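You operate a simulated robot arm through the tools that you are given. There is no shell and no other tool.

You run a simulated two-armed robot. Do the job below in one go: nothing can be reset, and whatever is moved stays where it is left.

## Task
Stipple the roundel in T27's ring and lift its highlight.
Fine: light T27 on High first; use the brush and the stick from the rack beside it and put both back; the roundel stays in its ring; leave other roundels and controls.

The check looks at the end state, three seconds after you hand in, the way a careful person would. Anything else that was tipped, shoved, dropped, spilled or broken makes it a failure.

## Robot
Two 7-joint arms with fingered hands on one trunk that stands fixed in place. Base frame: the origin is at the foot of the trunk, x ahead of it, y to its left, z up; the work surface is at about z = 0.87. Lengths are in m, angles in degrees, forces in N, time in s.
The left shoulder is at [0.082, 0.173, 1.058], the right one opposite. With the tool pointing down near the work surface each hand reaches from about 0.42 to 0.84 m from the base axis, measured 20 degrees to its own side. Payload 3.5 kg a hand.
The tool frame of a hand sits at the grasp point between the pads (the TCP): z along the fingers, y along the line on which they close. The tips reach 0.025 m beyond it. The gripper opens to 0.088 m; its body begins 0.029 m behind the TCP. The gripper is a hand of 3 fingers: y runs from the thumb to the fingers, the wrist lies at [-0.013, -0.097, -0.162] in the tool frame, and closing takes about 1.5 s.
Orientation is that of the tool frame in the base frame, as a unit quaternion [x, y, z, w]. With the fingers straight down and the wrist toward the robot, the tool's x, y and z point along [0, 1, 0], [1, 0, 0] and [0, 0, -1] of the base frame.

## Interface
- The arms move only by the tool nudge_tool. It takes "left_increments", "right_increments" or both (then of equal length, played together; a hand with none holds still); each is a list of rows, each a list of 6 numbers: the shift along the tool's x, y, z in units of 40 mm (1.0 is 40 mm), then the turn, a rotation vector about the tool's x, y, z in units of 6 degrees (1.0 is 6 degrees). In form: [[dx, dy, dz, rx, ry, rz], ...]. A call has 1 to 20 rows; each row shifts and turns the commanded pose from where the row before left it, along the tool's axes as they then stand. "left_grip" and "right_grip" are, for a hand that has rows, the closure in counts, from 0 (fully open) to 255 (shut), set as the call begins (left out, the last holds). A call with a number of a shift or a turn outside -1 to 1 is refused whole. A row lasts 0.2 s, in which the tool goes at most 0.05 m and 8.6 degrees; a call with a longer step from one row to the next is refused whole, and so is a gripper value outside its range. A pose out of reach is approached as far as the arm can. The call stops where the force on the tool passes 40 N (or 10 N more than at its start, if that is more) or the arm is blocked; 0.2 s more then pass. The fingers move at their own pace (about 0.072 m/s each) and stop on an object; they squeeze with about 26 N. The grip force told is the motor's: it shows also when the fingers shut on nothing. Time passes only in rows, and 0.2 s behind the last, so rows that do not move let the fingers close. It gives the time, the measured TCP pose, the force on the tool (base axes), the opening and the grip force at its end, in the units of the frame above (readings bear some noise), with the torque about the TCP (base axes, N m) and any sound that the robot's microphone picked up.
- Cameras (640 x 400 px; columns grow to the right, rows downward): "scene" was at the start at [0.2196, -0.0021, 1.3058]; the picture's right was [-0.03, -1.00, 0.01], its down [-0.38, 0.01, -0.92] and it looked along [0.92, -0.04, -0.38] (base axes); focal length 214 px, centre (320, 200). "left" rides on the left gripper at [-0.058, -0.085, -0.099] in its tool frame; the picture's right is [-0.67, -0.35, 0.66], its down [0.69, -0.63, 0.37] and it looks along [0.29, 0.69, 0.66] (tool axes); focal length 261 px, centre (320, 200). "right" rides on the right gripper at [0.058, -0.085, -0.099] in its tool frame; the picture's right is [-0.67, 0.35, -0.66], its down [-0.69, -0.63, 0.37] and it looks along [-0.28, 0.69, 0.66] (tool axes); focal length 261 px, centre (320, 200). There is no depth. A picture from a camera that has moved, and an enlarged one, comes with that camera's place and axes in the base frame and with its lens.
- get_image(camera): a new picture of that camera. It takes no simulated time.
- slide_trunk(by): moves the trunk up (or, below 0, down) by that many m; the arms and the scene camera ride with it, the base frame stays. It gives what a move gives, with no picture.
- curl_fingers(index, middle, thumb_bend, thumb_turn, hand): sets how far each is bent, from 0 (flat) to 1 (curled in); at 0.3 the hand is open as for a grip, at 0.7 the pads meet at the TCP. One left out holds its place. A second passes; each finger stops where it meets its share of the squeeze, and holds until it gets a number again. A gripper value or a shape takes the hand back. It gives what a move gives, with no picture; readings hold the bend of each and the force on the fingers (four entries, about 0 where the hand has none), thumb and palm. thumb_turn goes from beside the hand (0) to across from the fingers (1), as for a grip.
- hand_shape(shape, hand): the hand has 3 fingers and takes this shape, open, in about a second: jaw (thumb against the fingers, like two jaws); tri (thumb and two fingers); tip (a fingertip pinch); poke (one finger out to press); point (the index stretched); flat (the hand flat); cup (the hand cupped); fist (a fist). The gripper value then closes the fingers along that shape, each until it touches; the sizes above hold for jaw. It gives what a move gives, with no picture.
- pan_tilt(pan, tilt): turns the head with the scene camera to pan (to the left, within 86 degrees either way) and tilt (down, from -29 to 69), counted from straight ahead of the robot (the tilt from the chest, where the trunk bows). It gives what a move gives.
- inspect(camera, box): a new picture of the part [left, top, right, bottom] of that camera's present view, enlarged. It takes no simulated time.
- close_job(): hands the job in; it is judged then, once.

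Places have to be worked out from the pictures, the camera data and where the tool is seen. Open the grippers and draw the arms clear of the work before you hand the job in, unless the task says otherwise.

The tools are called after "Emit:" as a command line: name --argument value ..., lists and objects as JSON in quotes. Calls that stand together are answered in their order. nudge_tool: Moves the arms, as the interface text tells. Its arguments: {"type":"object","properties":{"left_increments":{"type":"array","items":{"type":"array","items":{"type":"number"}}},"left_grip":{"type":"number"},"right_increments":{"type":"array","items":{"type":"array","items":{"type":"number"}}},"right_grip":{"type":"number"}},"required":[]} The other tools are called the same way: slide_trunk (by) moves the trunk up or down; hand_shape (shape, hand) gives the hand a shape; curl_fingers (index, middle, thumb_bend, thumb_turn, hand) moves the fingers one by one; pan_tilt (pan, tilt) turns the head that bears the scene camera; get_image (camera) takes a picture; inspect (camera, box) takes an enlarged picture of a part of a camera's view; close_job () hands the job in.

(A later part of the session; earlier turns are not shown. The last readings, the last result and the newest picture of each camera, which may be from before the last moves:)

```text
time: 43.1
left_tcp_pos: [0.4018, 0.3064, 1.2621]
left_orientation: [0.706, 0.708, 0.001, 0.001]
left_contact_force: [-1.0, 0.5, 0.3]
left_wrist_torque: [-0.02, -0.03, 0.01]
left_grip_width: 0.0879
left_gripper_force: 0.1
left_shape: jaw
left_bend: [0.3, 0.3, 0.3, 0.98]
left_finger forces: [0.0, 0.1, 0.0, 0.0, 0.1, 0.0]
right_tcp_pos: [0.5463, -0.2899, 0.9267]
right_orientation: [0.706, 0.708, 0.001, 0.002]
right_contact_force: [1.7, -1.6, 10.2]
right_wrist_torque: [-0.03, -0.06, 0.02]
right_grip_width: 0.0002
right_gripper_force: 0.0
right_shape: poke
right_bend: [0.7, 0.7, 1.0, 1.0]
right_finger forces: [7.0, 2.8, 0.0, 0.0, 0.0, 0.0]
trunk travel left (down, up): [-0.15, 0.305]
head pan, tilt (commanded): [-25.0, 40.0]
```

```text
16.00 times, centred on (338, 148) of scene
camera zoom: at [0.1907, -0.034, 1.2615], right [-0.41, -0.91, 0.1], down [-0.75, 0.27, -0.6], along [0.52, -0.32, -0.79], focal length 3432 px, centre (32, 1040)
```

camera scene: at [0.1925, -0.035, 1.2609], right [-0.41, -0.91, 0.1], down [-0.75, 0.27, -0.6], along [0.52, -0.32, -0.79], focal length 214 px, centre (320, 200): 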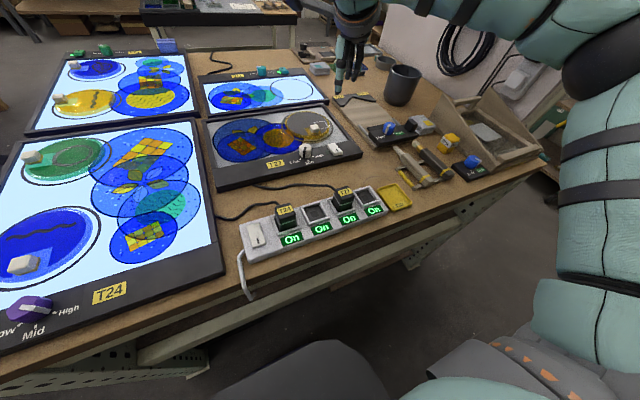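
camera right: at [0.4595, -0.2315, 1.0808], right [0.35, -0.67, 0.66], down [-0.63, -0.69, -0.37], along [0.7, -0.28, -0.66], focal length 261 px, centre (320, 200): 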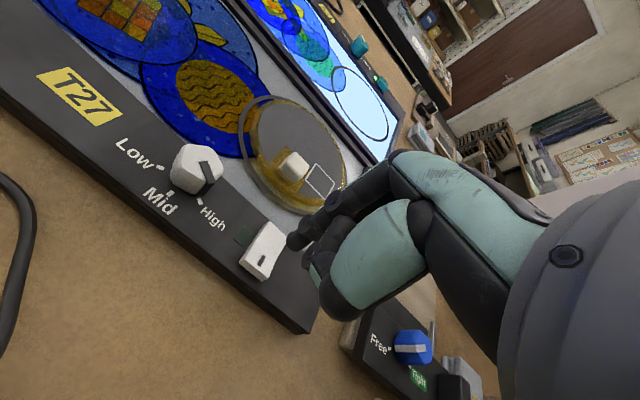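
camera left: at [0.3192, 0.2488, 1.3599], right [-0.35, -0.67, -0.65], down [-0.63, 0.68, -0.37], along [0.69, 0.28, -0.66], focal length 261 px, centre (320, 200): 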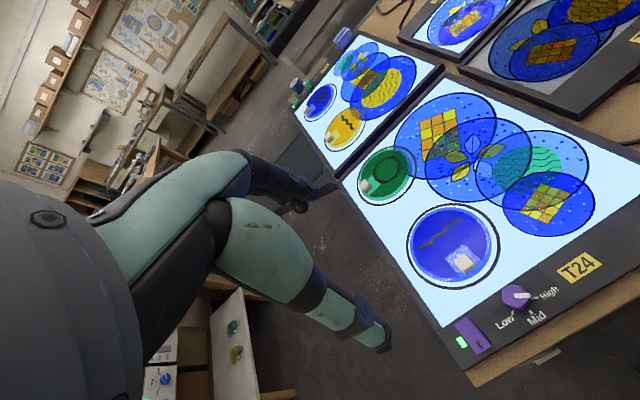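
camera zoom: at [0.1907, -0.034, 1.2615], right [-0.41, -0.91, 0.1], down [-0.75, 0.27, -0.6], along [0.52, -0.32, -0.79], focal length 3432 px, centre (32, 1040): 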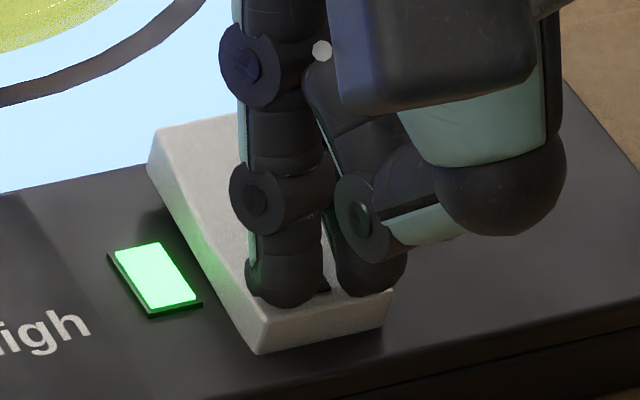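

T27 lit up with its green LED on. Lifting straight off and backing to a clear pose; then I'll reopen the hand and check brightness.

Emit:
nudge_tool --right_increments '[[0, 0, -0.5, 0, 0, 0], [0, 0, -1, 0, 0, 0], [0, 0, -1, 0, 0, 0], [-1, -0.3, -0.5, 0, 0, 0], [-1, -0.3, 0, 0, 0, 0]]'

Emit:
hand_shape --shape "jaw" --hand "right"

Emit:
get_image --camera "scene"

Emit:
get_image --camera "right"

```text
time: 44.3
left_tcp_pos: [0.4028, 0.3029, 1.2624]
left_orientation: [0.707, 0.708, 0.0, 0.001]
left_contact_force: [-0.3, -0.5, 0.1]
left_wrist_torque: [0.01, 0.0, -0.01]
left_grip_width: 0.0876
left_gripper_force: 0.1
left_shape: jaw
left_bend: [0.3, 0.3, 0.3, 0.98]
left_finger forces: [0.1, 0.1, 0.0, 0.1, 0.0, 0.0]
right_tcp_pos: [0.5222, -0.3713, 1.044]
right_orientation: [0.706, 0.708, 0.0, 0.001]
right_contact_force: [-0.3, -0.2, -1.0]
right_wrist_torque: [-0.01, 0.0, -0.02]
right_grip_width: 0.0
right_gripper_force: 0.1
right_shape: poke
right_bend: [0.7, 0.7, 1.0, 1.0]
right_finger forces: [0.1, 0.1, 0.1, 0.0, 0.1, 0.0]
trunk travel left (down, up): [-0.15, 0.305]
head pan, tilt (commanded): [-25.0, 40.0]
```

```text
time: 45.2
left_tcp_pos: [0.4043, 0.3048, 1.2617]
left_orientation: [0.707, 0.707, -0.001, 0.0]
left_contact_force: [-0.2, -0.4, 0.1]
left_wrist_torque: [0.01, 0.01, 0.01]
left_grip_width: 0.0875
left_gripper_force: 0.0
left_shape: jaw
left_bend: [0.3, 0.3, 0.3, 0.98]
left_finger forces: [0.0, 0.1, 0.1, 0.0, 0.0, 0.1]
right_tcp_pos: [0.5226, -0.3697, 1.0446]
right_orientation: [0.707, 0.708, 0.0, 0.001]
right_contact_force: [0.1, -0.4, -0.5]
right_wrist_torque: [0.0, 0.0, 0.05]
right_grip_width: 0.0881
right_gripper_force: 0.1
right_shape: jaw
right_bend: [0.3, 0.3, 0.3, 0.98]
right_finger forces: [0.0, 0.1, 0.0, 0.0, 0.0, 0.0]
trunk travel left (down, up): [-0.15, 0.305]
head pan, tilt (commanded): [-25.0, 40.0]
```

```text
taken
camera scene: at [0.1924, -0.0346, 1.2609], right [-0.41, -0.91, 0.1], down [-0.75, 0.27, -0.6], along [0.52, -0.32, -0.79], focal length 214 px, centre (320, 200)
```

scene: 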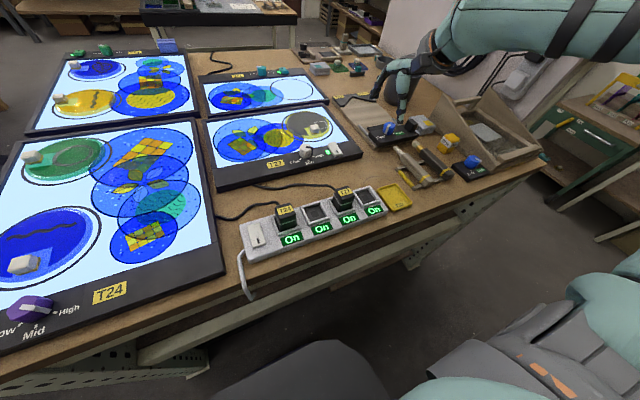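

```text
taken
camera right: at [0.4368, -0.3119, 1.1432], right [0.35, -0.67, 0.66], down [-0.63, -0.69, -0.37], along [0.7, -0.28, -0.66], focal length 261 px, centre (320, 200)
```

right: 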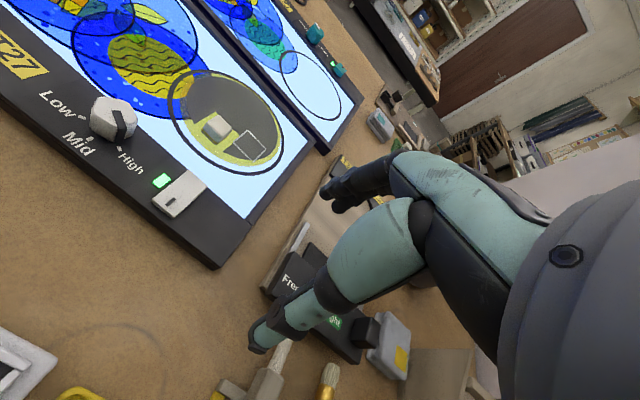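

T27 is lit brightly, matching the other tables. Now I examine the roundel and the rack closely.

Emit:
inspect --camera "right" --box '[150, 50, 310, 190]'

Emit:
inspect --camera "scene" --box '[380, 120, 480, 200]'

Emit:
inspect --camera "scene" --box '[270, 95, 350, 150]'

```text
2.86 times, centred on (230, 120) of right
camera zoom: at [0.4368, -0.3119, 1.1432], right [0.35, -0.67, 0.66], down [-0.63, -0.69, -0.37], along [0.7, -0.28, -0.66], focal length 745 px, centre (577, 429)
```

zoom: 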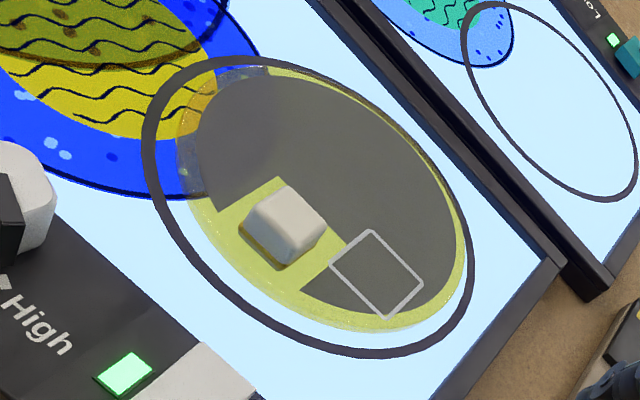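

```text
5.00 times, centred on (430, 160) of scene
camera zoom: at [0.1924, -0.0346, 1.2609], right [-0.41, -0.91, 0.1], down [-0.75, 0.27, -0.6], along [0.52, -0.32, -0.79], focal length 1072 px, centre (-230, 400)
```

zoom: 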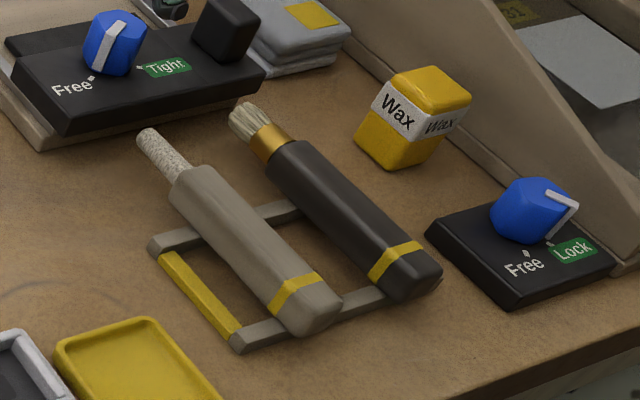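

```text
7.27 times, centred on (310, 122) of scene
camera zoom: at [0.1924, -0.0346, 1.2609], right [-0.41, -0.91, 0.1], down [-0.75, 0.27, -0.6], along [0.52, -0.32, -0.79], focal length 1560 px, centre (393, 764)
```

zoom: 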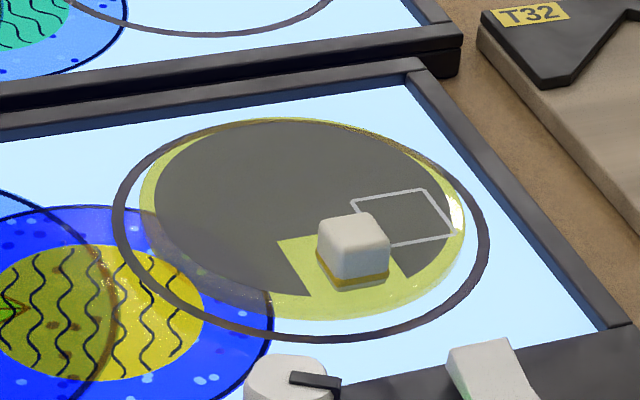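

Now a closer look at the rack: I'll move the right hand right and back (high) so the rack falls in the open left half of its camera view.

Emit:
nudge_tool --right_increments '[[-0.867, -0.395, -0.1, 0, 0, 0], [-0.867, -0.395, -0.1, 0, 0, 0], [-0.867, -0.395, 0, 0, 0, 0], [-0.867, -0.395, 0, 0, 0, 0], [-0.867, -0.395, 0, 0, 0, 0], [-0.867, -0.395, 0, 0, 0, 0]]'

Emit:
get_image --camera "right"

Emit:
get_image --camera "scene"

```text
time: 46.6
left_tcp_pos: [0.4044, 0.3049, 1.2621]
left_orientation: [0.706, 0.709, -0.001, 0.0]
left_contact_force: [0.3, -0.1, -0.1]
left_wrist_torque: [-0.01, 0.0, -0.01]
left_grip_width: 0.0877
left_gripper_force: 0.0
left_shape: jaw
left_bend: [0.3, 0.3, 0.3, 0.98]
left_finger forces: [0.0, 0.0, 0.1, 0.0, 0.0, 0.1]
right_tcp_pos: [0.4284, -0.5792, 1.0524]
right_orientation: [0.706, 0.708, 0.0, 0.002]
right_contact_force: [0.5, 0.4, -0.1]
right_wrist_torque: [0.04, -0.02, 0.02]
right_grip_width: 0.0881
right_gripper_force: 0.0
right_shape: jaw
right_bend: [0.3, 0.3, 0.3, 0.98]
right_finger forces: [0.0, 0.0, 0.0, 0.0, 0.0, 0.0]
trunk travel left (down, up): [-0.15, 0.305]
head pan, tilt (commanded): [-25.0, 40.0]
```

```text
taken
camera right: at [0.3424, -0.5218, 1.1511], right [0.35, -0.67, 0.66], down [-0.63, -0.69, -0.37], along [0.7, -0.28, -0.66], focal length 261 px, centre (320, 200)
```

right: 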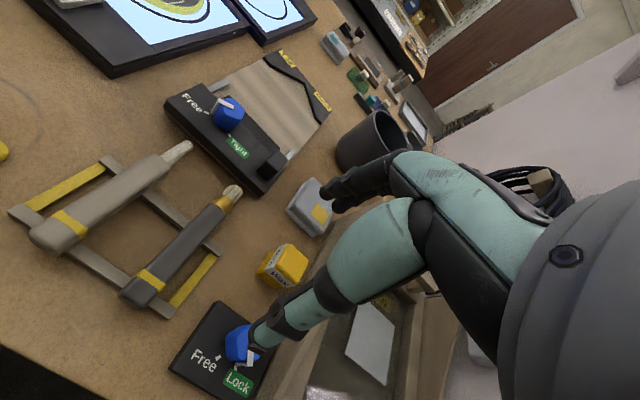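

```text
taken
camera scene: at [0.192, -0.0353, 1.261], right [-0.41, -0.91, 0.1], down [-0.75, 0.27, -0.6], along [0.52, -0.32, -0.79], focal length 214 px, centre (320, 200)
```

scene: 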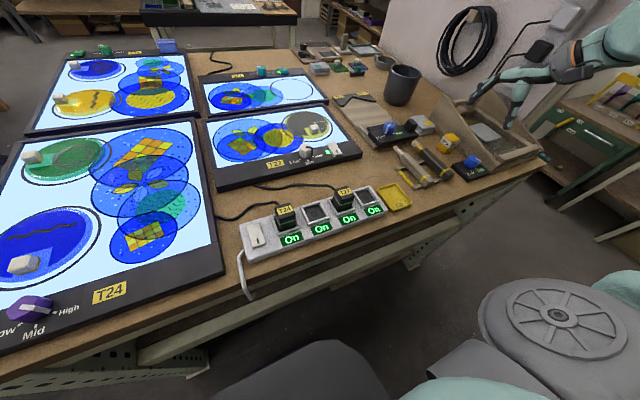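

Emit:
inspect --camera "right" --box '[0, 120, 260, 330]'

Emit:
inspect --camera "right" --box '[130, 130, 260, 230]'

```text
1.90 times, centred on (130, 225) of right
camera zoom: at [0.3424, -0.5218, 1.1511], right [0.35, -0.67, 0.66], down [-0.63, -0.69, -0.37], along [0.7, -0.28, -0.66], focal length 496 px, centre (682, 152)
```

zoom: 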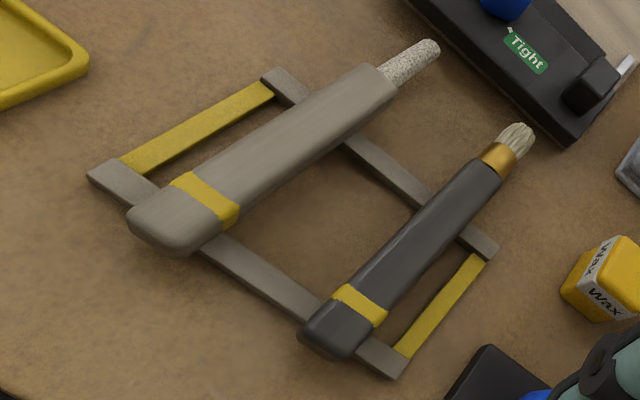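

```text
4.00 times, centred on (195, 180) of right
camera zoom: at [0.3424, -0.5218, 1.1511], right [0.35, -0.67, 0.66], down [-0.63, -0.69, -0.37], along [0.7, -0.28, -0.66], focal length 1043 px, centre (820, 280)
```

zoom: 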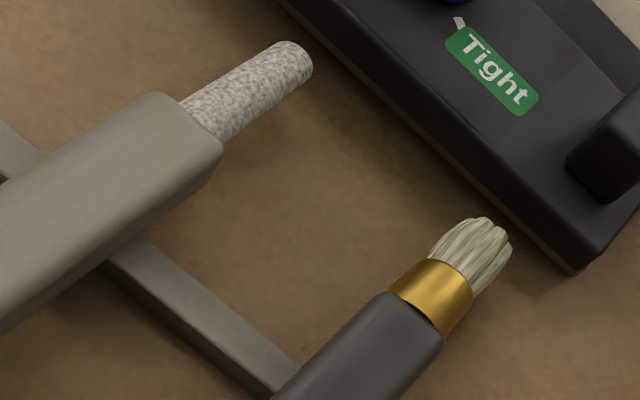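

The rack is clear: bars run across at x ≈ 0.39 and 0.46; the stick handle lies at y ≈ −0.468 and the brush handle at y ≈ −0.534, both along x, axis z ≈ 0.89. I need the fingers to close along y, so I'll raise the hand and test whether the wrist can turn to yaw −90° here.

Emit:
nudge_tool --right_increments '[[0.6, 0, -1, 0, 0, 0], [0.6, 0, -1, 0, 0, 0], [0, 0, 0, 0, 0, 1], [0, 0, 0, 0, 0, 1], [0, 0, 0, 0, 0, 1], [0, 0, 0, 0, 0, 1], [0, 0, 0, 0, 0, 1], [0, 0, 0, 0, 0, 1], [0, 0, 0, 0, 0, 1], [0, 0, 0, 0, 0, 1]]'

```text
time: 48.8
left_tcp_pos: [0.4039, 0.3052, 1.2608]
left_orientation: [0.706, 0.708, -0.001, 0.0]
left_contact_force: [-0.1, -0.9, 0.1]
left_wrist_torque: [0.01, -0.02, 0.01]
left_grip_width: 0.0876
left_gripper_force: 0.1
left_shape: jaw
left_bend: [0.3, 0.3, 0.3, 0.98]
left_finger forces: [0.0, 0.0, 0.1, 0.1, 0.0, 0.0]
right_tcp_pos: [0.4288, -0.5296, 1.1331]
right_orientation: [0.933, 0.359, 0.0, 0.001]
right_contact_force: [0.2, 0.0, 1.2]
right_wrist_torque: [0.01, -0.02, 0.02]
right_grip_width: 0.088
right_gripper_force: 0.1
right_shape: jaw
right_bend: [0.3, 0.3, 0.3, 0.98]
right_finger forces: [0.0, 0.0, 0.0, 0.1, 0.0, 0.1]
trunk travel left (down, up): [-0.15, 0.305]
head pan, tilt (commanded): [-25.0, 40.0]
```

Yaw −48° is fine here. Continuing to −90°.

Emit:
nudge_tool --right_increments '[[0, 0, 0, 0, 0, 1], [0, 0, 0, 0, 0, 1], [0, 0, 0, 0, 0, 1], [0, 0, 0, 0, 0, 1], [0, 0, 0, 0, 0, 1], [0, 0, 0, 0, 0, 1], [0, 0, 0, 0, 0, 1]]'

Emit:
get_image --camera "scene"

Emit:
get_image --camera "right"

```text
time: 50.4
left_tcp_pos: [0.4056, 0.3052, 1.2612]
left_orientation: [0.706, 0.708, 0.0, 0.001]
left_contact_force: [0.2, 0.3, -0.2]
left_wrist_torque: [0.0, 0.0, 0.02]
left_grip_width: 0.0874
left_gripper_force: 0.0
left_shape: jaw
left_bend: [0.3, 0.3, 0.3, 0.98]
left_finger forces: [0.1, 0.0, 0.0, 0.0, 0.0, 0.0]
right_tcp_pos: [0.4301, -0.529, 1.1323]
right_orientation: [1.0, 0.0, 0.0, 0.001]
right_contact_force: [-0.7, 0.6, -0.8]
right_wrist_torque: [0.03, -0.02, -0.03]
right_grip_width: 0.0882
right_gripper_force: 0.1
right_shape: jaw
right_bend: [0.3, 0.3, 0.3, 0.98]
right_finger forces: [0.1, 0.0, 0.0, 0.0, 0.0, 0.0]
trunk travel left (down, up): [-0.15, 0.305]
head pan, tilt (commanded): [-25.0, 40.0]
```

```text
taken
camera scene: at [0.1928, -0.0345, 1.2608], right [-0.41, -0.91, 0.1], down [-0.75, 0.27, -0.6], along [0.52, -0.32, -0.79], focal length 214 px, centre (320, 200)
```

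scene: 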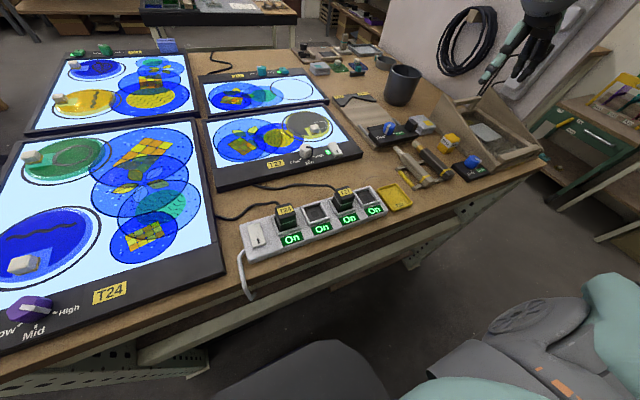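

```text
taken
camera right: at [0.4861, -0.4447, 1.2312], right [-0.67, -0.35, 0.65], down [-0.68, 0.63, -0.37], along [-0.28, -0.7, -0.66], focal length 261 px, centre (320, 200)
```

right: 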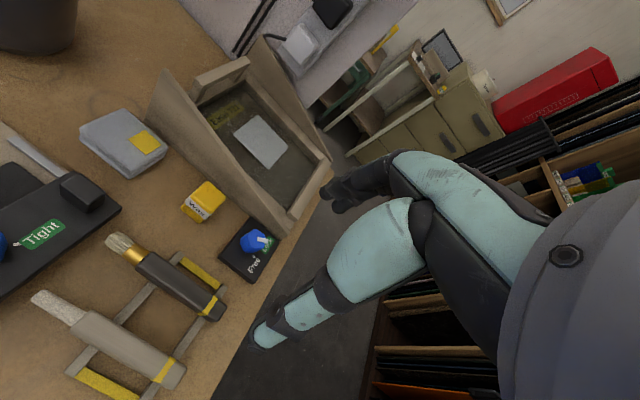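

Yaw −90° is reachable over the rack (fingers on the right, thumb on the left of a handle; tool x points along the tool tips). Before grasping, I'll test in the air, above T27, how far the hand can pitch so that a gripped tool's tip would point down.

Emit:
nudge_tool --right_increments '[[0.594, -0.78, 0, 0, 0, 0], [0.594, -0.78, 0, 0, 0, 0], [0.594, -0.78, 0, 0, 0, 0], [0.594, -0.78, 0, 0, 0, 0], [0.594, -0.78, 0, 0, 0, 0], [0.594, -0.78, 0, 0, 0, 0], [0.594, -0.78, 0, 0, 0, 0], [0.594, -0.78, 0, 0, 0, 0], [0, 0, 0, 0, 0, -1], [0, 0, 0, 0, 0, -1], [0, 0, 0, 0, 0, -1], [0, 0, 0, 0, 0, -1], [0, 0, 0, 0, 0, -1], [0, 0, 0, 0, 0, -1]]'

```text
time: 53.4
left_tcp_pos: [0.4048, 0.3045, 1.2622]
left_orientation: [0.707, 0.707, -0.001, 0.002]
left_contact_force: [-0.6, -0.5, 0.1]
left_wrist_torque: [0.01, -0.01, -0.01]
left_grip_width: 0.0876
left_gripper_force: 0.0
left_shape: jaw
left_bend: [0.3, 0.3, 0.3, 0.98]
left_finger forces: [0.1, 0.0, 0.1, 0.0, 0.0, 0.0]
right_tcp_pos: [0.5338, -0.3714, 1.1171]
right_orientation: [0.951, 0.311, 0.001, -0.001]
right_contact_force: [0.4, 0.3, 0.7]
right_wrist_torque: [-0.02, 0.02, 0.02]
right_grip_width: 0.0882
right_gripper_force: 0.1
right_shape: jaw
right_bend: [0.3, 0.3, 0.3, 0.98]
right_finger forces: [0.0, 0.0, 0.1, 0.0, 0.0, 0.2]
right hand out of reach, approached as far as the arm can: row 5, 6, 7, 8
trunk travel left (down, up): [-0.15, 0.305]
head pan, tilt (commanded): [-25.0, 40.0]
```

Yaw −90° runs out of reach toward T27 (as expected). I'll unwind to yaw 0, go over the roundel region, and test rolling the tip down from there.

Emit:
nudge_tool --right_increments '[[0, 0, 0, 0, 0, -1], [0, 0, 0, 0, 0, -1], [0, 0, 0, 0, 0, -1], [0, 0, 0, 0, 0, -1], [0, 0, 0, 0, 0, -1], [0, 0, 0, 0, 0, -1], [0, 0, 0, 0, 0, -1], [0, 0, 0, 0, 0, -1], [0, 0, 0, 0, 0, -1], [0.8, 0.9, 0, 0, 0, 0], [0.8, 0.9, 0, 0, 0, 0], [0.8, 0.9, 0, 0, 0, 0], [0.6, 0.7, 0, 0, 0, 0]]'

```text
time: 56.2
left_tcp_pos: [0.4023, 0.3064, 1.2617]
left_orientation: [0.706, 0.708, 0.0, 0.001]
left_contact_force: [0.7, 0.8, -0.5]
left_wrist_torque: [0.02, -0.03, 0.01]
left_grip_width: 0.0876
left_gripper_force: 0.0
left_shape: jaw
left_bend: [0.3, 0.3, 0.3, 0.98]
left_finger forces: [0.0, 0.0, 0.0, 0.0, 0.1, 0.0]
right_tcp_pos: [0.6311, -0.2845, 1.118]
right_orientation: [0.707, 0.707, 0.0, 0.003]
right_contact_force: [0.0, -0.3, -0.1]
right_wrist_torque: [-0.01, 0.01, 0.0]
right_grip_width: 0.0879
right_gripper_force: 0.0
right_shape: jaw
right_bend: [0.3, 0.3, 0.3, 0.98]
right_finger forces: [0.1, 0.1, 0.0, 0.1, 0.0, 0.0]
right hand out of reach, approached as far as the arm can: row 12, 13
trunk travel left (down, up): [-0.15, 0.305]
head pan, tilt (commanded): [-25.0, 40.0]
```

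Emit:
get_image --camera "scene"

Emit:
get_image --camera "right"

Emit:
get_image --camera "left"

```text
taken
camera scene: at [0.1906, -0.0337, 1.2614], right [-0.41, -0.91, 0.1], down [-0.75, 0.27, -0.6], along [0.52, -0.32, -0.79], focal length 214 px, centre (320, 200)
```

scene: 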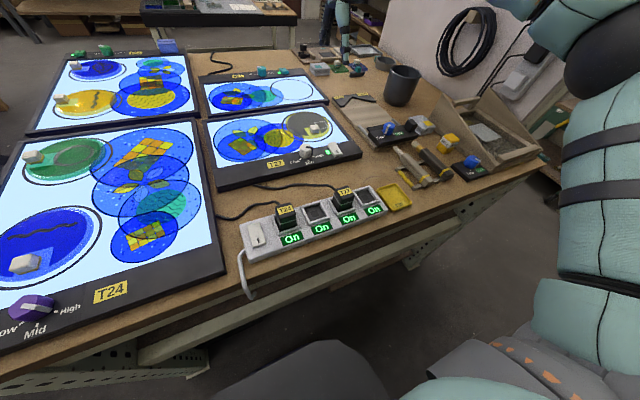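

```text
taken
camera right: at [0.5447, -0.2262, 1.2167], right [0.35, -0.67, 0.66], down [-0.63, -0.69, -0.37], along [0.7, -0.29, -0.66], focal length 261 px, centre (320, 200)
```

right: 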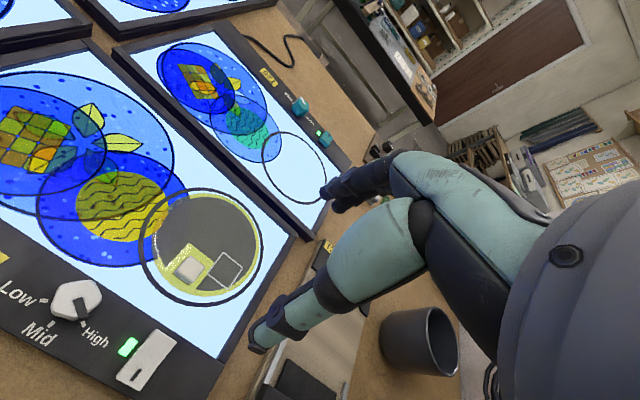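

```text
taken
camera left: at [0.3174, 0.2479, 1.3607], right [-0.35, -0.67, -0.65], down [-0.63, 0.68, -0.37], along [0.7, 0.28, -0.66], focal length 261 px, centre (320, 200)
```

left: 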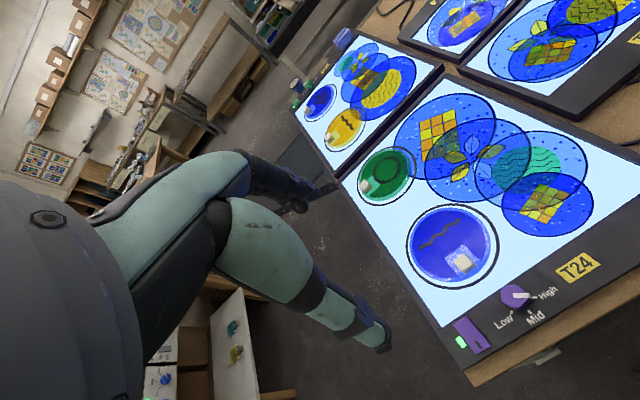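

I'll lower to z ≈ 1.0 (still well above everything on T27), where reach is better, and test the roll there.

Emit:
nudge_tool --right_increments '[[0, 0, 0.9, 0, 0, 0], [0, 0, 0.9, 0, 0, 0], [0, 0, 0.9, 0, 0, 0], [0.5, 0, 0, 0, 0, 0], [0.5, 0.3, 0, 0, 0, 0]]'

Emit:
nudge_tool --right_increments '[[0, 0, 0, 0, -1, 0], [0, 0, 0, 0, -1, 0], [0, 0, 0, 0, -1, 0], [0, 0, 0, 0, -1, 0], [0, 0, 0, 0, -1, 0]]'

Emit:
get_image --camera "scene"

```text
time: 57.4
left_tcp_pos: [0.4042, 0.3038, 1.2618]
left_orientation: [0.706, 0.708, -0.001, 0.001]
left_contact_force: [-0.1, -0.1, 0.3]
left_wrist_torque: [-0.02, 0.0, 0.0]
left_grip_width: 0.0876
left_gripper_force: 0.1
left_shape: jaw
left_bend: [0.3, 0.3, 0.3, 0.98]
left_finger forces: [0.0, 0.0, 0.1, 0.0, 0.0, 0.1]
right_tcp_pos: [0.6355, -0.2534, 1.0089]
right_orientation: [0.707, 0.708, 0.0, 0.001]
right_contact_force: [-0.2, 0.8, 0.4]
right_wrist_torque: [0.02, -0.05, -0.06]
right_grip_width: 0.088
right_gripper_force: 0.1
right_shape: jaw
right_bend: [0.3, 0.3, 0.3, 0.98]
right_finger forces: [0.0, 0.0, 0.0, 0.0, 0.0, 0.0]
right hand out of reach, approached as far as the arm can: row 5
trunk travel left (down, up): [-0.15, 0.305]
head pan, tilt (commanded): [-25.0, 40.0]
```

```text
time: 58.6
left_tcp_pos: [0.4039, 0.3057, 1.2615]
left_orientation: [0.707, 0.707, 0.0, 0.001]
left_contact_force: [0.0, -0.9, -0.5]
left_wrist_torque: [-0.03, -0.01, 0.03]
left_grip_width: 0.0877
left_gripper_force: 0.1
left_shape: jaw
left_bend: [0.3, 0.3, 0.3, 0.98]
left_finger forces: [0.1, 0.0, 0.0, 0.0, 0.0, 0.1]
right_tcp_pos: [0.6231, -0.3053, 1.024]
right_orientation: [0.691, 0.692, -0.148, 0.149]
right_contact_force: [0.2, 0.3, -0.8]
right_wrist_torque: [-0.01, 0.0, 0.0]
right_grip_width: 0.088
right_gripper_force: 0.0
right_shape: jaw
right_bend: [0.3, 0.3, 0.3, 0.98]
right_finger forces: [0.0, 0.0, 0.0, 0.0, 0.0, 0.0]
right hand out of reach, approached as far as the arm can: row 1, 2, 3, 4
trunk travel left (down, up): [-0.15, 0.305]
head pan, tilt (commanded): [-25.0, 40.0]
```

```text
taken
camera scene: at [0.1926, -0.0335, 1.2609], right [-0.41, -0.91, 0.1], down [-0.75, 0.27, -0.6], along [0.52, -0.32, -0.79], focal length 214 px, centre (320, 200)
```

scene: 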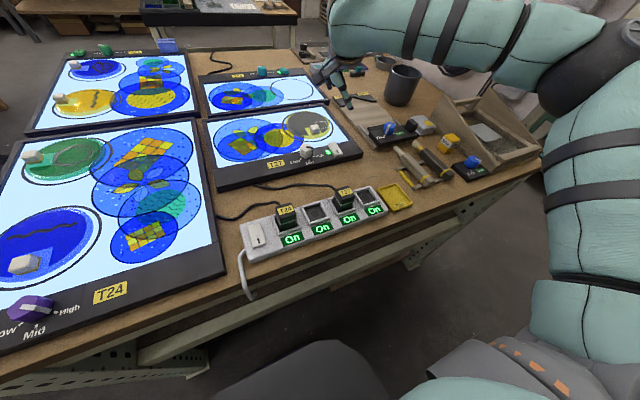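

Rolling the tip down that way is out of reach. Better idea: grip the handles with the hand pitched (fingers pointing forward‑down), so that with the hand upright at T27 the tip already points ~45° down. I'll undo the tilt, return over the rack at a safe height, turn to yaw −90°, and test that pitch.

Emit:
nudge_tool --right_increments '[[0, 0, 0, 0, 1, 0], [0, 0, 0, 0, 1, 0], [0, 0, 0, 0, 1, 0], [0, 0, 0, 0, 1.0, 0], [-0.7, -0.665, -0.2, 0, 0, 0], [-0.7, -0.665, -0.2, 0, 0, 0], [-0.7, -0.665, -0.2, 0, 0, 0], [-0.7, -0.665, -0.2, 0, 0, 0], [-0.7, -0.665, -0.2, 0, 0, 0], [-0.7, -0.665, -0.2, 0, 0, 0], [-0.7, -0.665, -0.2, 0, 0, 0], [-0.7, -0.665, -0.2, 0, 0, 0]]'

Emit:
nudge_tool --right_increments '[[0, 0, 0, 0, 0, 1], [0, 0, 0, 0, 0, 1], [0, 0, 0, 0, 0, 1], [0, 0, 0, 0, 0, 1], [0, 0, 0, 0, 0, 1], [0, 0, 0, 0, 0, 1], [0, 0, 0, 0, 0, 1], [0, 0, 0, 0, 0, 1], [0, 0, 0, 0, 0, 1], [0, 0, 0, 0, 0, 1], [0, 0, 0, 0, 0, 1], [0, 0, 0, 0, 0, 1], [0, 0, 0, 0, 0, 1], [0, 0, 0, 0, 0, 1], [0, 0, 0, 0, 0, 1]]'

```text
time: 61.2
left_tcp_pos: [0.4036, 0.3044, 1.2623]
left_orientation: [0.706, 0.708, 0.001, -0.001]
left_contact_force: [0.5, -0.3, -0.3]
left_wrist_torque: [0.0, -0.02, 0.03]
left_grip_width: 0.0876
left_gripper_force: 0.0
left_shape: jaw
left_bend: [0.3, 0.3, 0.3, 0.98]
left_finger forces: [0.1, 0.0, 0.1, 0.0, 0.0, 0.0]
right_tcp_pos: [0.4087, -0.5295, 1.0902]
right_orientation: [0.706, 0.708, 0.0, 0.002]
right_contact_force: [-0.7, 0.5, 0.6]
right_wrist_torque: [-0.01, 0.01, 0.0]
right_grip_width: 0.088
right_gripper_force: 0.0
right_shape: jaw
right_bend: [0.3, 0.3, 0.3, 0.98]
right_finger forces: [0.0, 0.0, 0.0, 0.1, 0.0, 0.0]
trunk travel left (down, up): [-0.15, 0.305]
head pan, tilt (commanded): [-25.0, 40.0]
```

```text
time: 64.4
left_tcp_pos: [0.4029, 0.3045, 1.2608]
left_orientation: [0.706, 0.708, 0.0, 0.0]
left_contact_force: [-0.4, 0.3, 0.3]
left_wrist_torque: [0.04, -0.04, 0.02]
left_grip_width: 0.0876
left_gripper_force: 0.0
left_shape: jaw
left_bend: [0.3, 0.3, 0.3, 0.98]
left_finger forces: [0.0, 0.0, 0.1, 0.0, 0.1, 0.0]
right_tcp_pos: [0.4109, -0.5292, 1.0884]
right_orientation: [1.0, 0.0, 0.001, 0.002]
right_contact_force: [-1.3, -0.6, 0.6]
right_wrist_torque: [-0.02, 0.03, -0.02]
right_grip_width: 0.0878
right_gripper_force: 0.0
right_shape: jaw
right_bend: [0.3, 0.3, 0.3, 0.98]
right_finger forces: [0.0, 0.0, 0.1, 0.0, 0.0, 0.0]
trunk travel left (down, up): [-0.15, 0.305]
head pan, tilt (commanded): [-25.0, 40.0]
```

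Yaw −90° reached. Now testing the pitch (fingers swinging forward) up to ~42°.

Emit:
nudge_tool --right_increments '[[0, 0, 0, 0, 1, 0], [0, 0, 0, 0, 1, 0], [0, 0, 0, 0, 1, 0], [0, 0, 0, 0, 1, 0], [0, 0, 0, 0, 1, 0], [0, 0, 0, 0, 1, 0], [0, 0, 0, 0, 1, 0]]'

Emit:
get_image --camera "scene"

Emit:
get_image --camera "right"

```text
time: 66.0
left_tcp_pos: [0.4038, 0.3047, 1.2618]
left_orientation: [0.706, 0.708, 0.0, 0.0]
left_contact_force: [-0.6, -0.6, 0.4]
left_wrist_torque: [0.03, -0.01, 0.01]
left_grip_width: 0.0876
left_gripper_force: 0.0
left_shape: jaw
left_bend: [0.3, 0.3, 0.3, 0.98]
left_finger forces: [0.0, 0.0, 0.0, 0.0, 0.1, 0.0]
right_tcp_pos: [0.4107, -0.5289, 1.0878]
right_orientation: [0.933, 0.002, 0.36, 0.001]
right_contact_force: [-0.2, 0.4, 0.6]
right_wrist_torque: [0.0, 0.01, 0.01]
right_grip_width: 0.0879
right_gripper_force: 0.1
right_shape: jaw
right_bend: [0.3, 0.3, 0.3, 0.98]
right_finger forces: [0.0, 0.0, 0.1, 0.1, 0.0, 0.0]
trunk travel left (down, up): [-0.15, 0.305]
head pan, tilt (commanded): [-25.0, 40.0]
```

```text
taken
camera scene: at [0.1921, -0.0348, 1.261], right [-0.41, -0.91, 0.1], down [-0.75, 0.27, -0.6], along [0.52, -0.32, -0.79], focal length 214 px, centre (320, 200)
```

scene: 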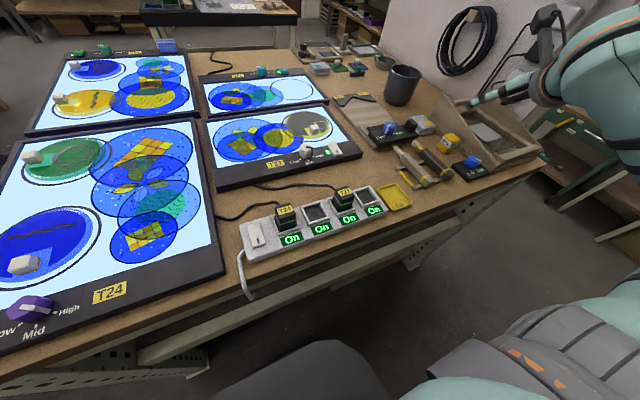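

```text
taken
camera right: at [0.385, -0.4444, 1.2008], right [-0.94, -0.35, 0.04], down [-0.26, 0.63, -0.73], along [0.23, -0.69, -0.68], focal length 261 px, centre (320, 200)
```

right: 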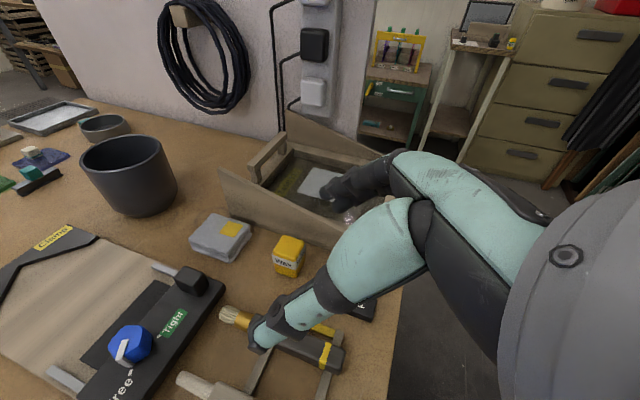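

Pitch works at the rack, but pitched fingers would not clear the bench beside a handle lying this low. The tip-down roll was limited to ~24° at T27; raising the trunk should let the forearm come from higher and allow more. I'll return upright, go to the right of the roundel, and test with the trunk raised.

Emit:
nudge_tool --right_increments '[[0, 0, 0, 0, -1, 0], [0, 0, 0, 0, -1, 0], [0, 0, 0, 0, -1, 0], [0, 0, 0, 0, -1, 0], [0, 0, 0, 0, -1, 0], [0, 0, 0, 0, -1, 0], [0, 0, 0, 0, -1, 0], [0, 0, 0, 0, 0, -1], [0, 0, 0, 0, 0, -1], [0, 0, 0, 0, 0, -1], [0, 0, 0, 0, 0, -1], [0, 0, 0, 0, 0, -1], [0, 0, 0, 0, 0, -1], [0, 0, 0, 0, 0, -1], [0, 0, 0, 0, 0, -1], [0, 0, 0, 0, 0, -1], [0, 0, 0, 0, 0, -1]]'

Emit:
slide_trunk --by 0.2

```text
time: 69.6
left_tcp_pos: [0.4044, 0.3051, 1.2606]
left_orientation: [0.707, 0.708, 0.0, 0.0]
left_contact_force: [0.2, 0.1, -0.9]
left_wrist_torque: [0.03, 0.01, -0.02]
left_grip_width: 0.0877
left_gripper_force: 0.0
left_shape: jaw
left_bend: [0.3, 0.3, 0.3, 0.98]
left_finger forces: [0.1, 0.0, 0.0, 0.1, 0.0, 0.0]
right_tcp_pos: [0.4101, -0.5291, 1.0883]
right_orientation: [0.865, 0.502, 0.002, 0.001]
right_contact_force: [0.1, -0.7, 1.5]
right_wrist_torque: [0.01, -0.01, -0.02]
right_grip_width: 0.088
right_gripper_force: 0.0
right_shape: jaw
right_bend: [0.3, 0.3, 0.3, 0.98]
right_finger forces: [0.0, 0.1, 0.1, 0.0, 0.0, 0.0]
trunk travel left (down, up): [-0.15, 0.305]
head pan, tilt (commanded): [-25.0, 40.0]
```

```text
time: 71.7
left_tcp_pos: [0.4043, 0.3052, 1.4606]
left_orientation: [0.707, 0.708, -0.001, 0.001]
left_contact_force: [-0.1, 0.2, 0.3]
left_wrist_torque: [0.0, 0.01, 0.04]
left_grip_width: 0.0875
left_gripper_force: 0.0
left_shape: jaw
left_bend: [0.3, 0.3, 0.3, 0.98]
left_finger forces: [0.0, 0.1, 0.0, 0.0, 0.0, 0.0]
right_tcp_pos: [0.4103, -0.5293, 1.289]
right_orientation: [0.866, 0.501, 0.0, 0.0]
right_contact_force: [0.0, -0.5, -0.4]
right_wrist_torque: [-0.02, 0.0, 0.02]
right_grip_width: 0.088
right_gripper_force: 0.0
right_shape: jaw
right_bend: [0.3, 0.3, 0.3, 0.98]
right_finger forces: [0.1, 0.0, 0.1, 0.0, 0.0, 0.0]
trunk travel left (down, up): [-0.35, 0.105]
head pan, tilt (commanded): [-25.0, 40.0]
```

Trunk is up 0.2 m. Moving to the right of the roundel at z ≈ 1.05 with yaw −30°.

Emit:
nudge_tool --right_increments '[[0.72, 0.248, 0.6, 0, 0, 0], [0.72, 0.248, 0.6, 0, 0, 0], [0.72, 0.248, 0.6, 0, 0, 0], [0.72, 0.248, 0.6, 0, 0, 0], [0.72, 0.248, 0.6, 0, 0, 0], [0.72, 0.248, 0.6, 0, 0, 0], [0.72, 0.248, 0.6, 0, 0, 0], [0.72, 0.248, 0.6, 0, 0, 0], [0.72, 0.248, 0.6, 0, 0, 0], [0.72, 0.248, 0.6, 0, 0, 0]]'

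Emit:
get_image --camera "scene"

```text
time: 73.9
left_tcp_pos: [0.404, 0.3054, 1.4609]
left_orientation: [0.707, 0.707, 0.0, 0.0]
left_contact_force: [0.9, 0.0, -0.5]
left_wrist_torque: [0.01, -0.02, -0.02]
left_grip_width: 0.0875
left_gripper_force: 0.0
left_shape: jaw
left_bend: [0.3, 0.3, 0.3, 0.98]
left_finger forces: [0.0, 0.1, 0.1, 0.0, 0.0, 0.0]
right_tcp_pos: [0.5279, -0.3664, 1.1091]
right_orientation: [0.866, 0.501, 0.001, 0.001]
right_contact_force: [-0.3, -0.5, -0.8]
right_wrist_torque: [0.03, 0.03, -0.04]
right_grip_width: 0.0879
right_gripper_force: 0.0
right_shape: jaw
right_bend: [0.3, 0.3, 0.3, 0.98]
right_finger forces: [0.1, 0.0, 0.0, 0.0, 0.0, 0.1]
right hand out of reach, approached as far as the arm can: row 7, 8, 9, 10
trunk travel left (down, up): [-0.35, 0.105]
head pan, tilt (commanded): [-25.0, 40.0]
```

```text
taken
camera scene: at [0.0846, -0.0346, 1.4959], right [-0.42, -0.91, 0.01], down [-0.61, 0.27, -0.75], along [0.67, -0.32, -0.66], focal length 214 px, centre (320, 200)
```

scene: 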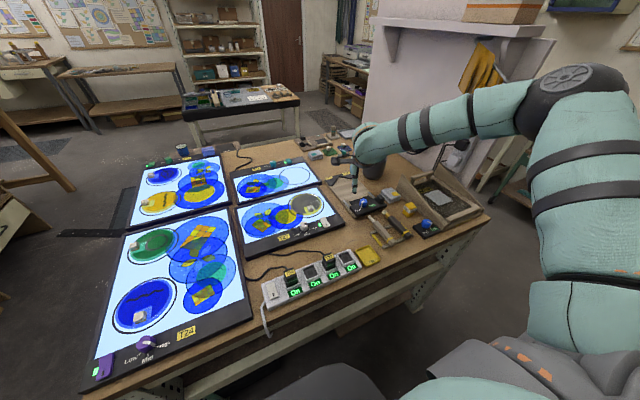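

Raising the trunk straightens it and moves the shoulders back, which reduces reach. I'll lift the hand again and return the trunk to its original height, then repeat the roll test further right where the earlier test still had margin.

Emit:
nudge_tool --right_increments '[[0, 0, -1, 0, 0, 0], [0, 0, -1, 0, 0, 0], [0, 0, -1, 0, 0, 0], [0, 0, -1, 0, 0, 0], [0, 0, -0.5, 0, 0, 0]]'

Emit:
slide_trunk --by -0.2

```text
time: 75.1
left_tcp_pos: [0.4031, 0.3048, 1.4612]
left_orientation: [0.706, 0.708, -0.001, 0.001]
left_contact_force: [0.1, -0.2, 0.1]
left_wrist_torque: [-0.01, -0.01, 0.01]
left_grip_width: 0.0877
left_gripper_force: 0.0
left_shape: jaw
left_bend: [0.3, 0.3, 0.3, 0.98]
left_finger forces: [0.0, 0.1, 0.0, 0.0, 0.0, 0.1]
right_tcp_pos: [0.5275, -0.3675, 1.2909]
right_orientation: [0.866, 0.501, 0.001, 0.0]
right_contact_force: [-0.5, -0.2, 0.0]
right_wrist_torque: [0.01, 0.0, 0.0]
right_grip_width: 0.0881
right_gripper_force: 0.0
right_shape: jaw
right_bend: [0.3, 0.3, 0.3, 0.98]
right_finger forces: [0.0, 0.0, 0.1, 0.0, 0.1, 0.0]
trunk travel left (down, up): [-0.35, 0.105]
head pan, tilt (commanded): [-25.0, 40.0]
```

```text
time: 77.3
left_tcp_pos: [0.4031, 0.3051, 1.2617]
left_orientation: [0.706, 0.708, 0.0, 0.001]
left_contact_force: [0.2, -0.5, 0.2]
left_wrist_torque: [-0.01, 0.0, 0.01]
left_grip_width: 0.0874
left_gripper_force: 0.1
left_shape: jaw
left_bend: [0.3, 0.3, 0.3, 0.98]
left_finger forces: [0.1, 0.0, 0.1, 0.1, 0.1, 0.0]
right_tcp_pos: [0.527, -0.3663, 1.0908]
right_orientation: [0.866, 0.501, 0.001, 0.001]
right_contact_force: [-0.1, 0.6, 0.3]
right_wrist_torque: [-0.02, 0.03, -0.02]
right_grip_width: 0.0877
right_gripper_force: 0.1
right_shape: jaw
right_bend: [0.3, 0.3, 0.3, 0.98]
right_finger forces: [0.0, 0.1, 0.0, 0.0, 0.0, 0.0]
trunk travel left (down, up): [-0.15, 0.305]
head pan, tilt (commanded): [-25.0, 40.0]
```

Back at the original height. Now testing the tip-down roll at about [0.59, -0.36, 1.06] from yaw 0, row by row.

Emit:
nudge_tool --right_increments '[[0, 0, 0, 0, 0, -1], [0, 0, 0, 0, 0, -1], [0, 0, 0, 0, 0, -1], [0, 0, 0, 0, 0, -1], [0, 0, 0, 0, 0, -1], [0, 0.8, 0.4, 0, 0, 0], [0, 0.8, 0.4, 0, 0, 0], [0, 0, 0, 0, -1, 0], [0, 0, 0, 0, -1, 0], [0, 0, 0, 0, -1, 0], [0, 0, 0, 0, -1, 0]]'

Emit:
nudge_tool --right_increments '[[0, 0, 0, 0, -1, 0], [0, 0, 0, 0, -1, 0], [0, 0, 0, 0, -1, 0]]'

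Emit:
get_image --camera "scene"

```text
time: 79.7
left_tcp_pos: [0.4036, 0.3055, 1.2609]
left_orientation: [0.707, 0.708, -0.001, 0.0]
left_contact_force: [0.4, 0.3, -0.3]
left_wrist_torque: [-0.03, 0.04, 0.02]
left_grip_width: 0.0875
left_gripper_force: 0.1
left_shape: jaw
left_bend: [0.3, 0.3, 0.3, 0.98]
left_finger forces: [0.0, 0.0, 0.0, 0.0, 0.0, 0.0]
right_tcp_pos: [0.5917, -0.3659, 1.058]
right_orientation: [0.691, 0.692, -0.146, 0.149]
right_contact_force: [1.4, -0.4, 0.4]
right_wrist_torque: [0.01, 0.02, 0.0]
right_grip_width: 0.0879
right_gripper_force: 0.0
right_shape: jaw
right_bend: [0.3, 0.3, 0.3, 0.98]
right_finger forces: [0.0, 0.0, 0.0, 0.0, 0.1, 0.0]
trunk travel left (down, up): [-0.15, 0.305]
head pan, tilt (commanded): [-25.0, 40.0]
```

```text
time: 80.5
left_tcp_pos: [0.4049, 0.3053, 1.2612]
left_orientation: [0.707, 0.708, -0.001, 0.0]
left_contact_force: [-1.1, -0.5, -0.2]
left_wrist_torque: [0.02, 0.04, -0.02]
left_grip_width: 0.0878
left_gripper_force: 0.0
left_shape: jaw
left_bend: [0.3, 0.3, 0.3, 0.98]
left_finger forces: [0.0, 0.0, 0.0, 0.1, 0.1, 0.0]
right_tcp_pos: [0.5918, -0.3664, 1.0578]
right_orientation: [0.659, 0.66, -0.254, 0.255]
right_contact_force: [0.0, 0.1, -0.8]
right_wrist_torque: [0.02, 0.02, 0.03]
right_grip_width: 0.0882
right_gripper_force: 0.0
right_shape: jaw
right_bend: [0.3, 0.3, 0.3, 0.98]
right_finger forces: [0.0, 0.0, 0.0, 0.0, 0.0, 0.0]
trunk travel left (down, up): [-0.15, 0.305]
head pan, tilt (commanded): [-25.0, 40.0]
```

```text
taken
camera scene: at [0.1927, -0.0345, 1.2608], right [-0.41, -0.91, 0.1], down [-0.75, 0.27, -0.6], along [0.52, -0.32, -0.79], focal length 214 px, centre (320, 200)
```

scene: 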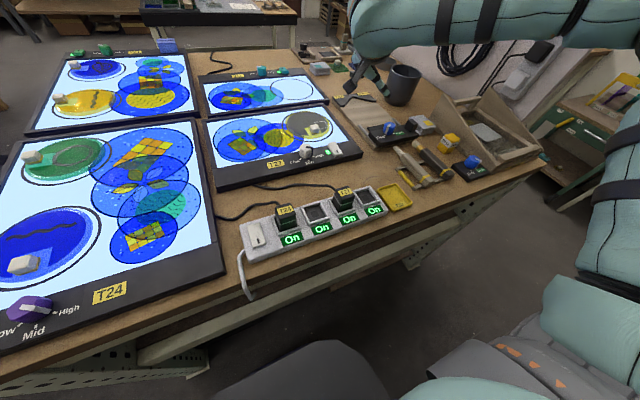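

42° of tip-down roll is reachable here. Extending toward where the TCP must be for the roundel's centre (about [0.69, -0.33, 0.98]) while holding this tilt.

Emit:
nudge_tool --right_increments '[[0.61, 0.83, 0.23, 0, 0, 0], [0.61, 0.83, 0.23, 0, 0, 0], [0.61, 0.83, 0.23, 0, 0, 0]]'

Emit:
get_image --camera "scene"

```text
time: 81.3
left_tcp_pos: [0.4033, 0.3055, 1.2614]
left_orientation: [0.706, 0.708, 0.0, 0.001]
left_contact_force: [0.5, 0.0, -0.4]
left_wrist_torque: [0.0, -0.01, 0.01]
left_grip_width: 0.0877
left_gripper_force: 0.0
left_shape: jaw
left_bend: [0.3, 0.3, 0.3, 0.98]
left_finger forces: [0.1, 0.0, 0.0, 0.1, 0.0, 0.0]
right_tcp_pos: [0.628, -0.3565, 1.032]
right_orientation: [0.661, 0.659, -0.253, 0.255]
right_contact_force: [-1.0, -0.6, -0.6]
right_wrist_torque: [-0.03, -0.02, -0.04]
right_grip_width: 0.088
right_gripper_force: 0.2
right_shape: jaw
right_bend: [0.3, 0.3, 0.3, 0.98]
right_finger forces: [0.0, 0.0, 0.0, 0.0, 0.0, 0.1]
right hand out of reach, approached as far as the arm can: row 2, 3
trunk travel left (down, up): [-0.15, 0.305]
head pan, tilt (commanded): [-25.0, 40.0]
```

```text
taken
camera scene: at [0.1916, -0.0341, 1.2611], right [-0.41, -0.91, 0.1], down [-0.75, 0.27, -0.6], along [0.52, -0.32, -0.79], focal length 214 px, centre (320, 200)
```

scene: 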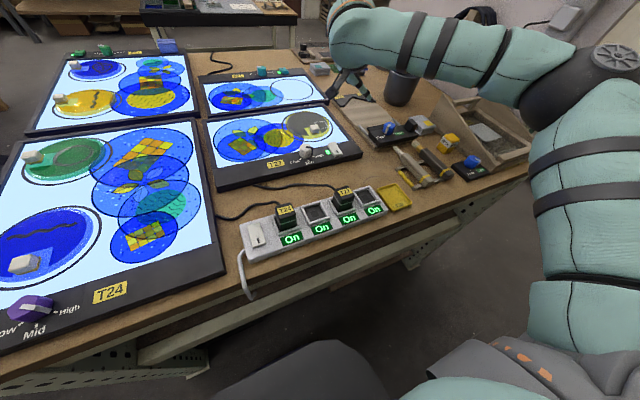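

At this tilt the arm stops around x ≈ 0.63. Lowering the trunk makes it lean further forward, which may extend the reach; I'll lift the hand first and then try it.

Emit:
nudge_tool --right_increments '[[-0.67, -0.2, -0.74, 0, 0, 0], [-0.67, -0.2, -0.74, 0, 0, 0], [-0.67, 0, -0.74, 0, 0, 0], [-0.67, 0, -0.74, 0, 0, 0]]'

Emit:
slide_trunk --by -0.14

Emit:
get_image --camera "scene"

```text
time: 82.3
left_tcp_pos: [0.4037, 0.3046, 1.2615]
left_orientation: [0.706, 0.708, 0.0, 0.001]
left_contact_force: [-0.6, 0.1, -0.2]
left_wrist_torque: [0.02, 0.02, -0.01]
left_grip_width: 0.0876
left_gripper_force: 0.1
left_shape: jaw
left_bend: [0.3, 0.3, 0.3, 0.98]
left_finger forces: [0.0, 0.0, 0.0, 0.0, 0.0, 0.0]
right_tcp_pos: [0.6102, -0.3587, 1.1627]
right_orientation: [0.659, 0.661, -0.253, 0.255]
right_contact_force: [-0.7, 0.4, 0.3]
right_wrist_torque: [-0.02, 0.03, 0.01]
right_grip_width: 0.0883
right_gripper_force: 0.0
right_shape: jaw
right_bend: [0.3, 0.3, 0.3, 0.98]
right_finger forces: [0.0, 0.0, 0.0, 0.0, 0.0, 0.1]
right hand out of reach, approached as far as the arm can: row 4
trunk travel left (down, up): [-0.15, 0.305]
head pan, tilt (commanded): [-25.0, 40.0]
```

```text
time: 84.0
left_tcp_pos: [0.4705, 0.3056, 1.0534]
left_orientation: [0.705, 0.705, -0.053, -0.051]
left_contact_force: [-0.1, -0.1, -0.1]
left_wrist_torque: [0.01, 0.0, 0.0]
left_grip_width: 0.0878
left_gripper_force: 0.0
left_shape: jaw
left_bend: [0.3, 0.3, 0.3, 0.98]
left_finger forces: [0.0, 0.0, 0.0, 0.0, 0.1, 0.0]
right_tcp_pos: [0.6103, -0.3581, 1.0221]
right_orientation: [0.66, 0.66, -0.252, 0.256]
right_contact_force: [0.3, -0.3, 0.0]
right_wrist_torque: [0.03, -0.01, 0.0]
right_grip_width: 0.0881
right_gripper_force: 0.0
right_shape: jaw
right_bend: [0.3, 0.3, 0.3, 0.98]
right_finger forces: [0.0, 0.0, 0.0, 0.0, 0.0, 0.0]
trunk travel left (down, up): [-0.01, 0.445]
head pan, tilt (commanded): [-25.0, 40.0]
```

```text
taken
camera scene: at [0.3131, -0.0343, 1.0445], right [-0.37, -0.91, 0.21], down [-0.88, 0.27, -0.38], along [0.29, -0.32, -0.9], focal length 214 px, centre (320, 200)
```

scene: 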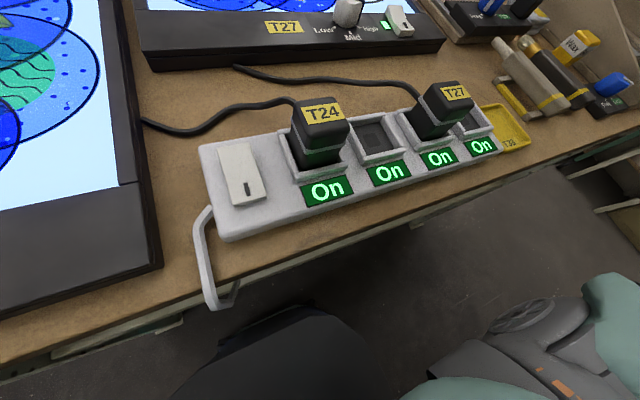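

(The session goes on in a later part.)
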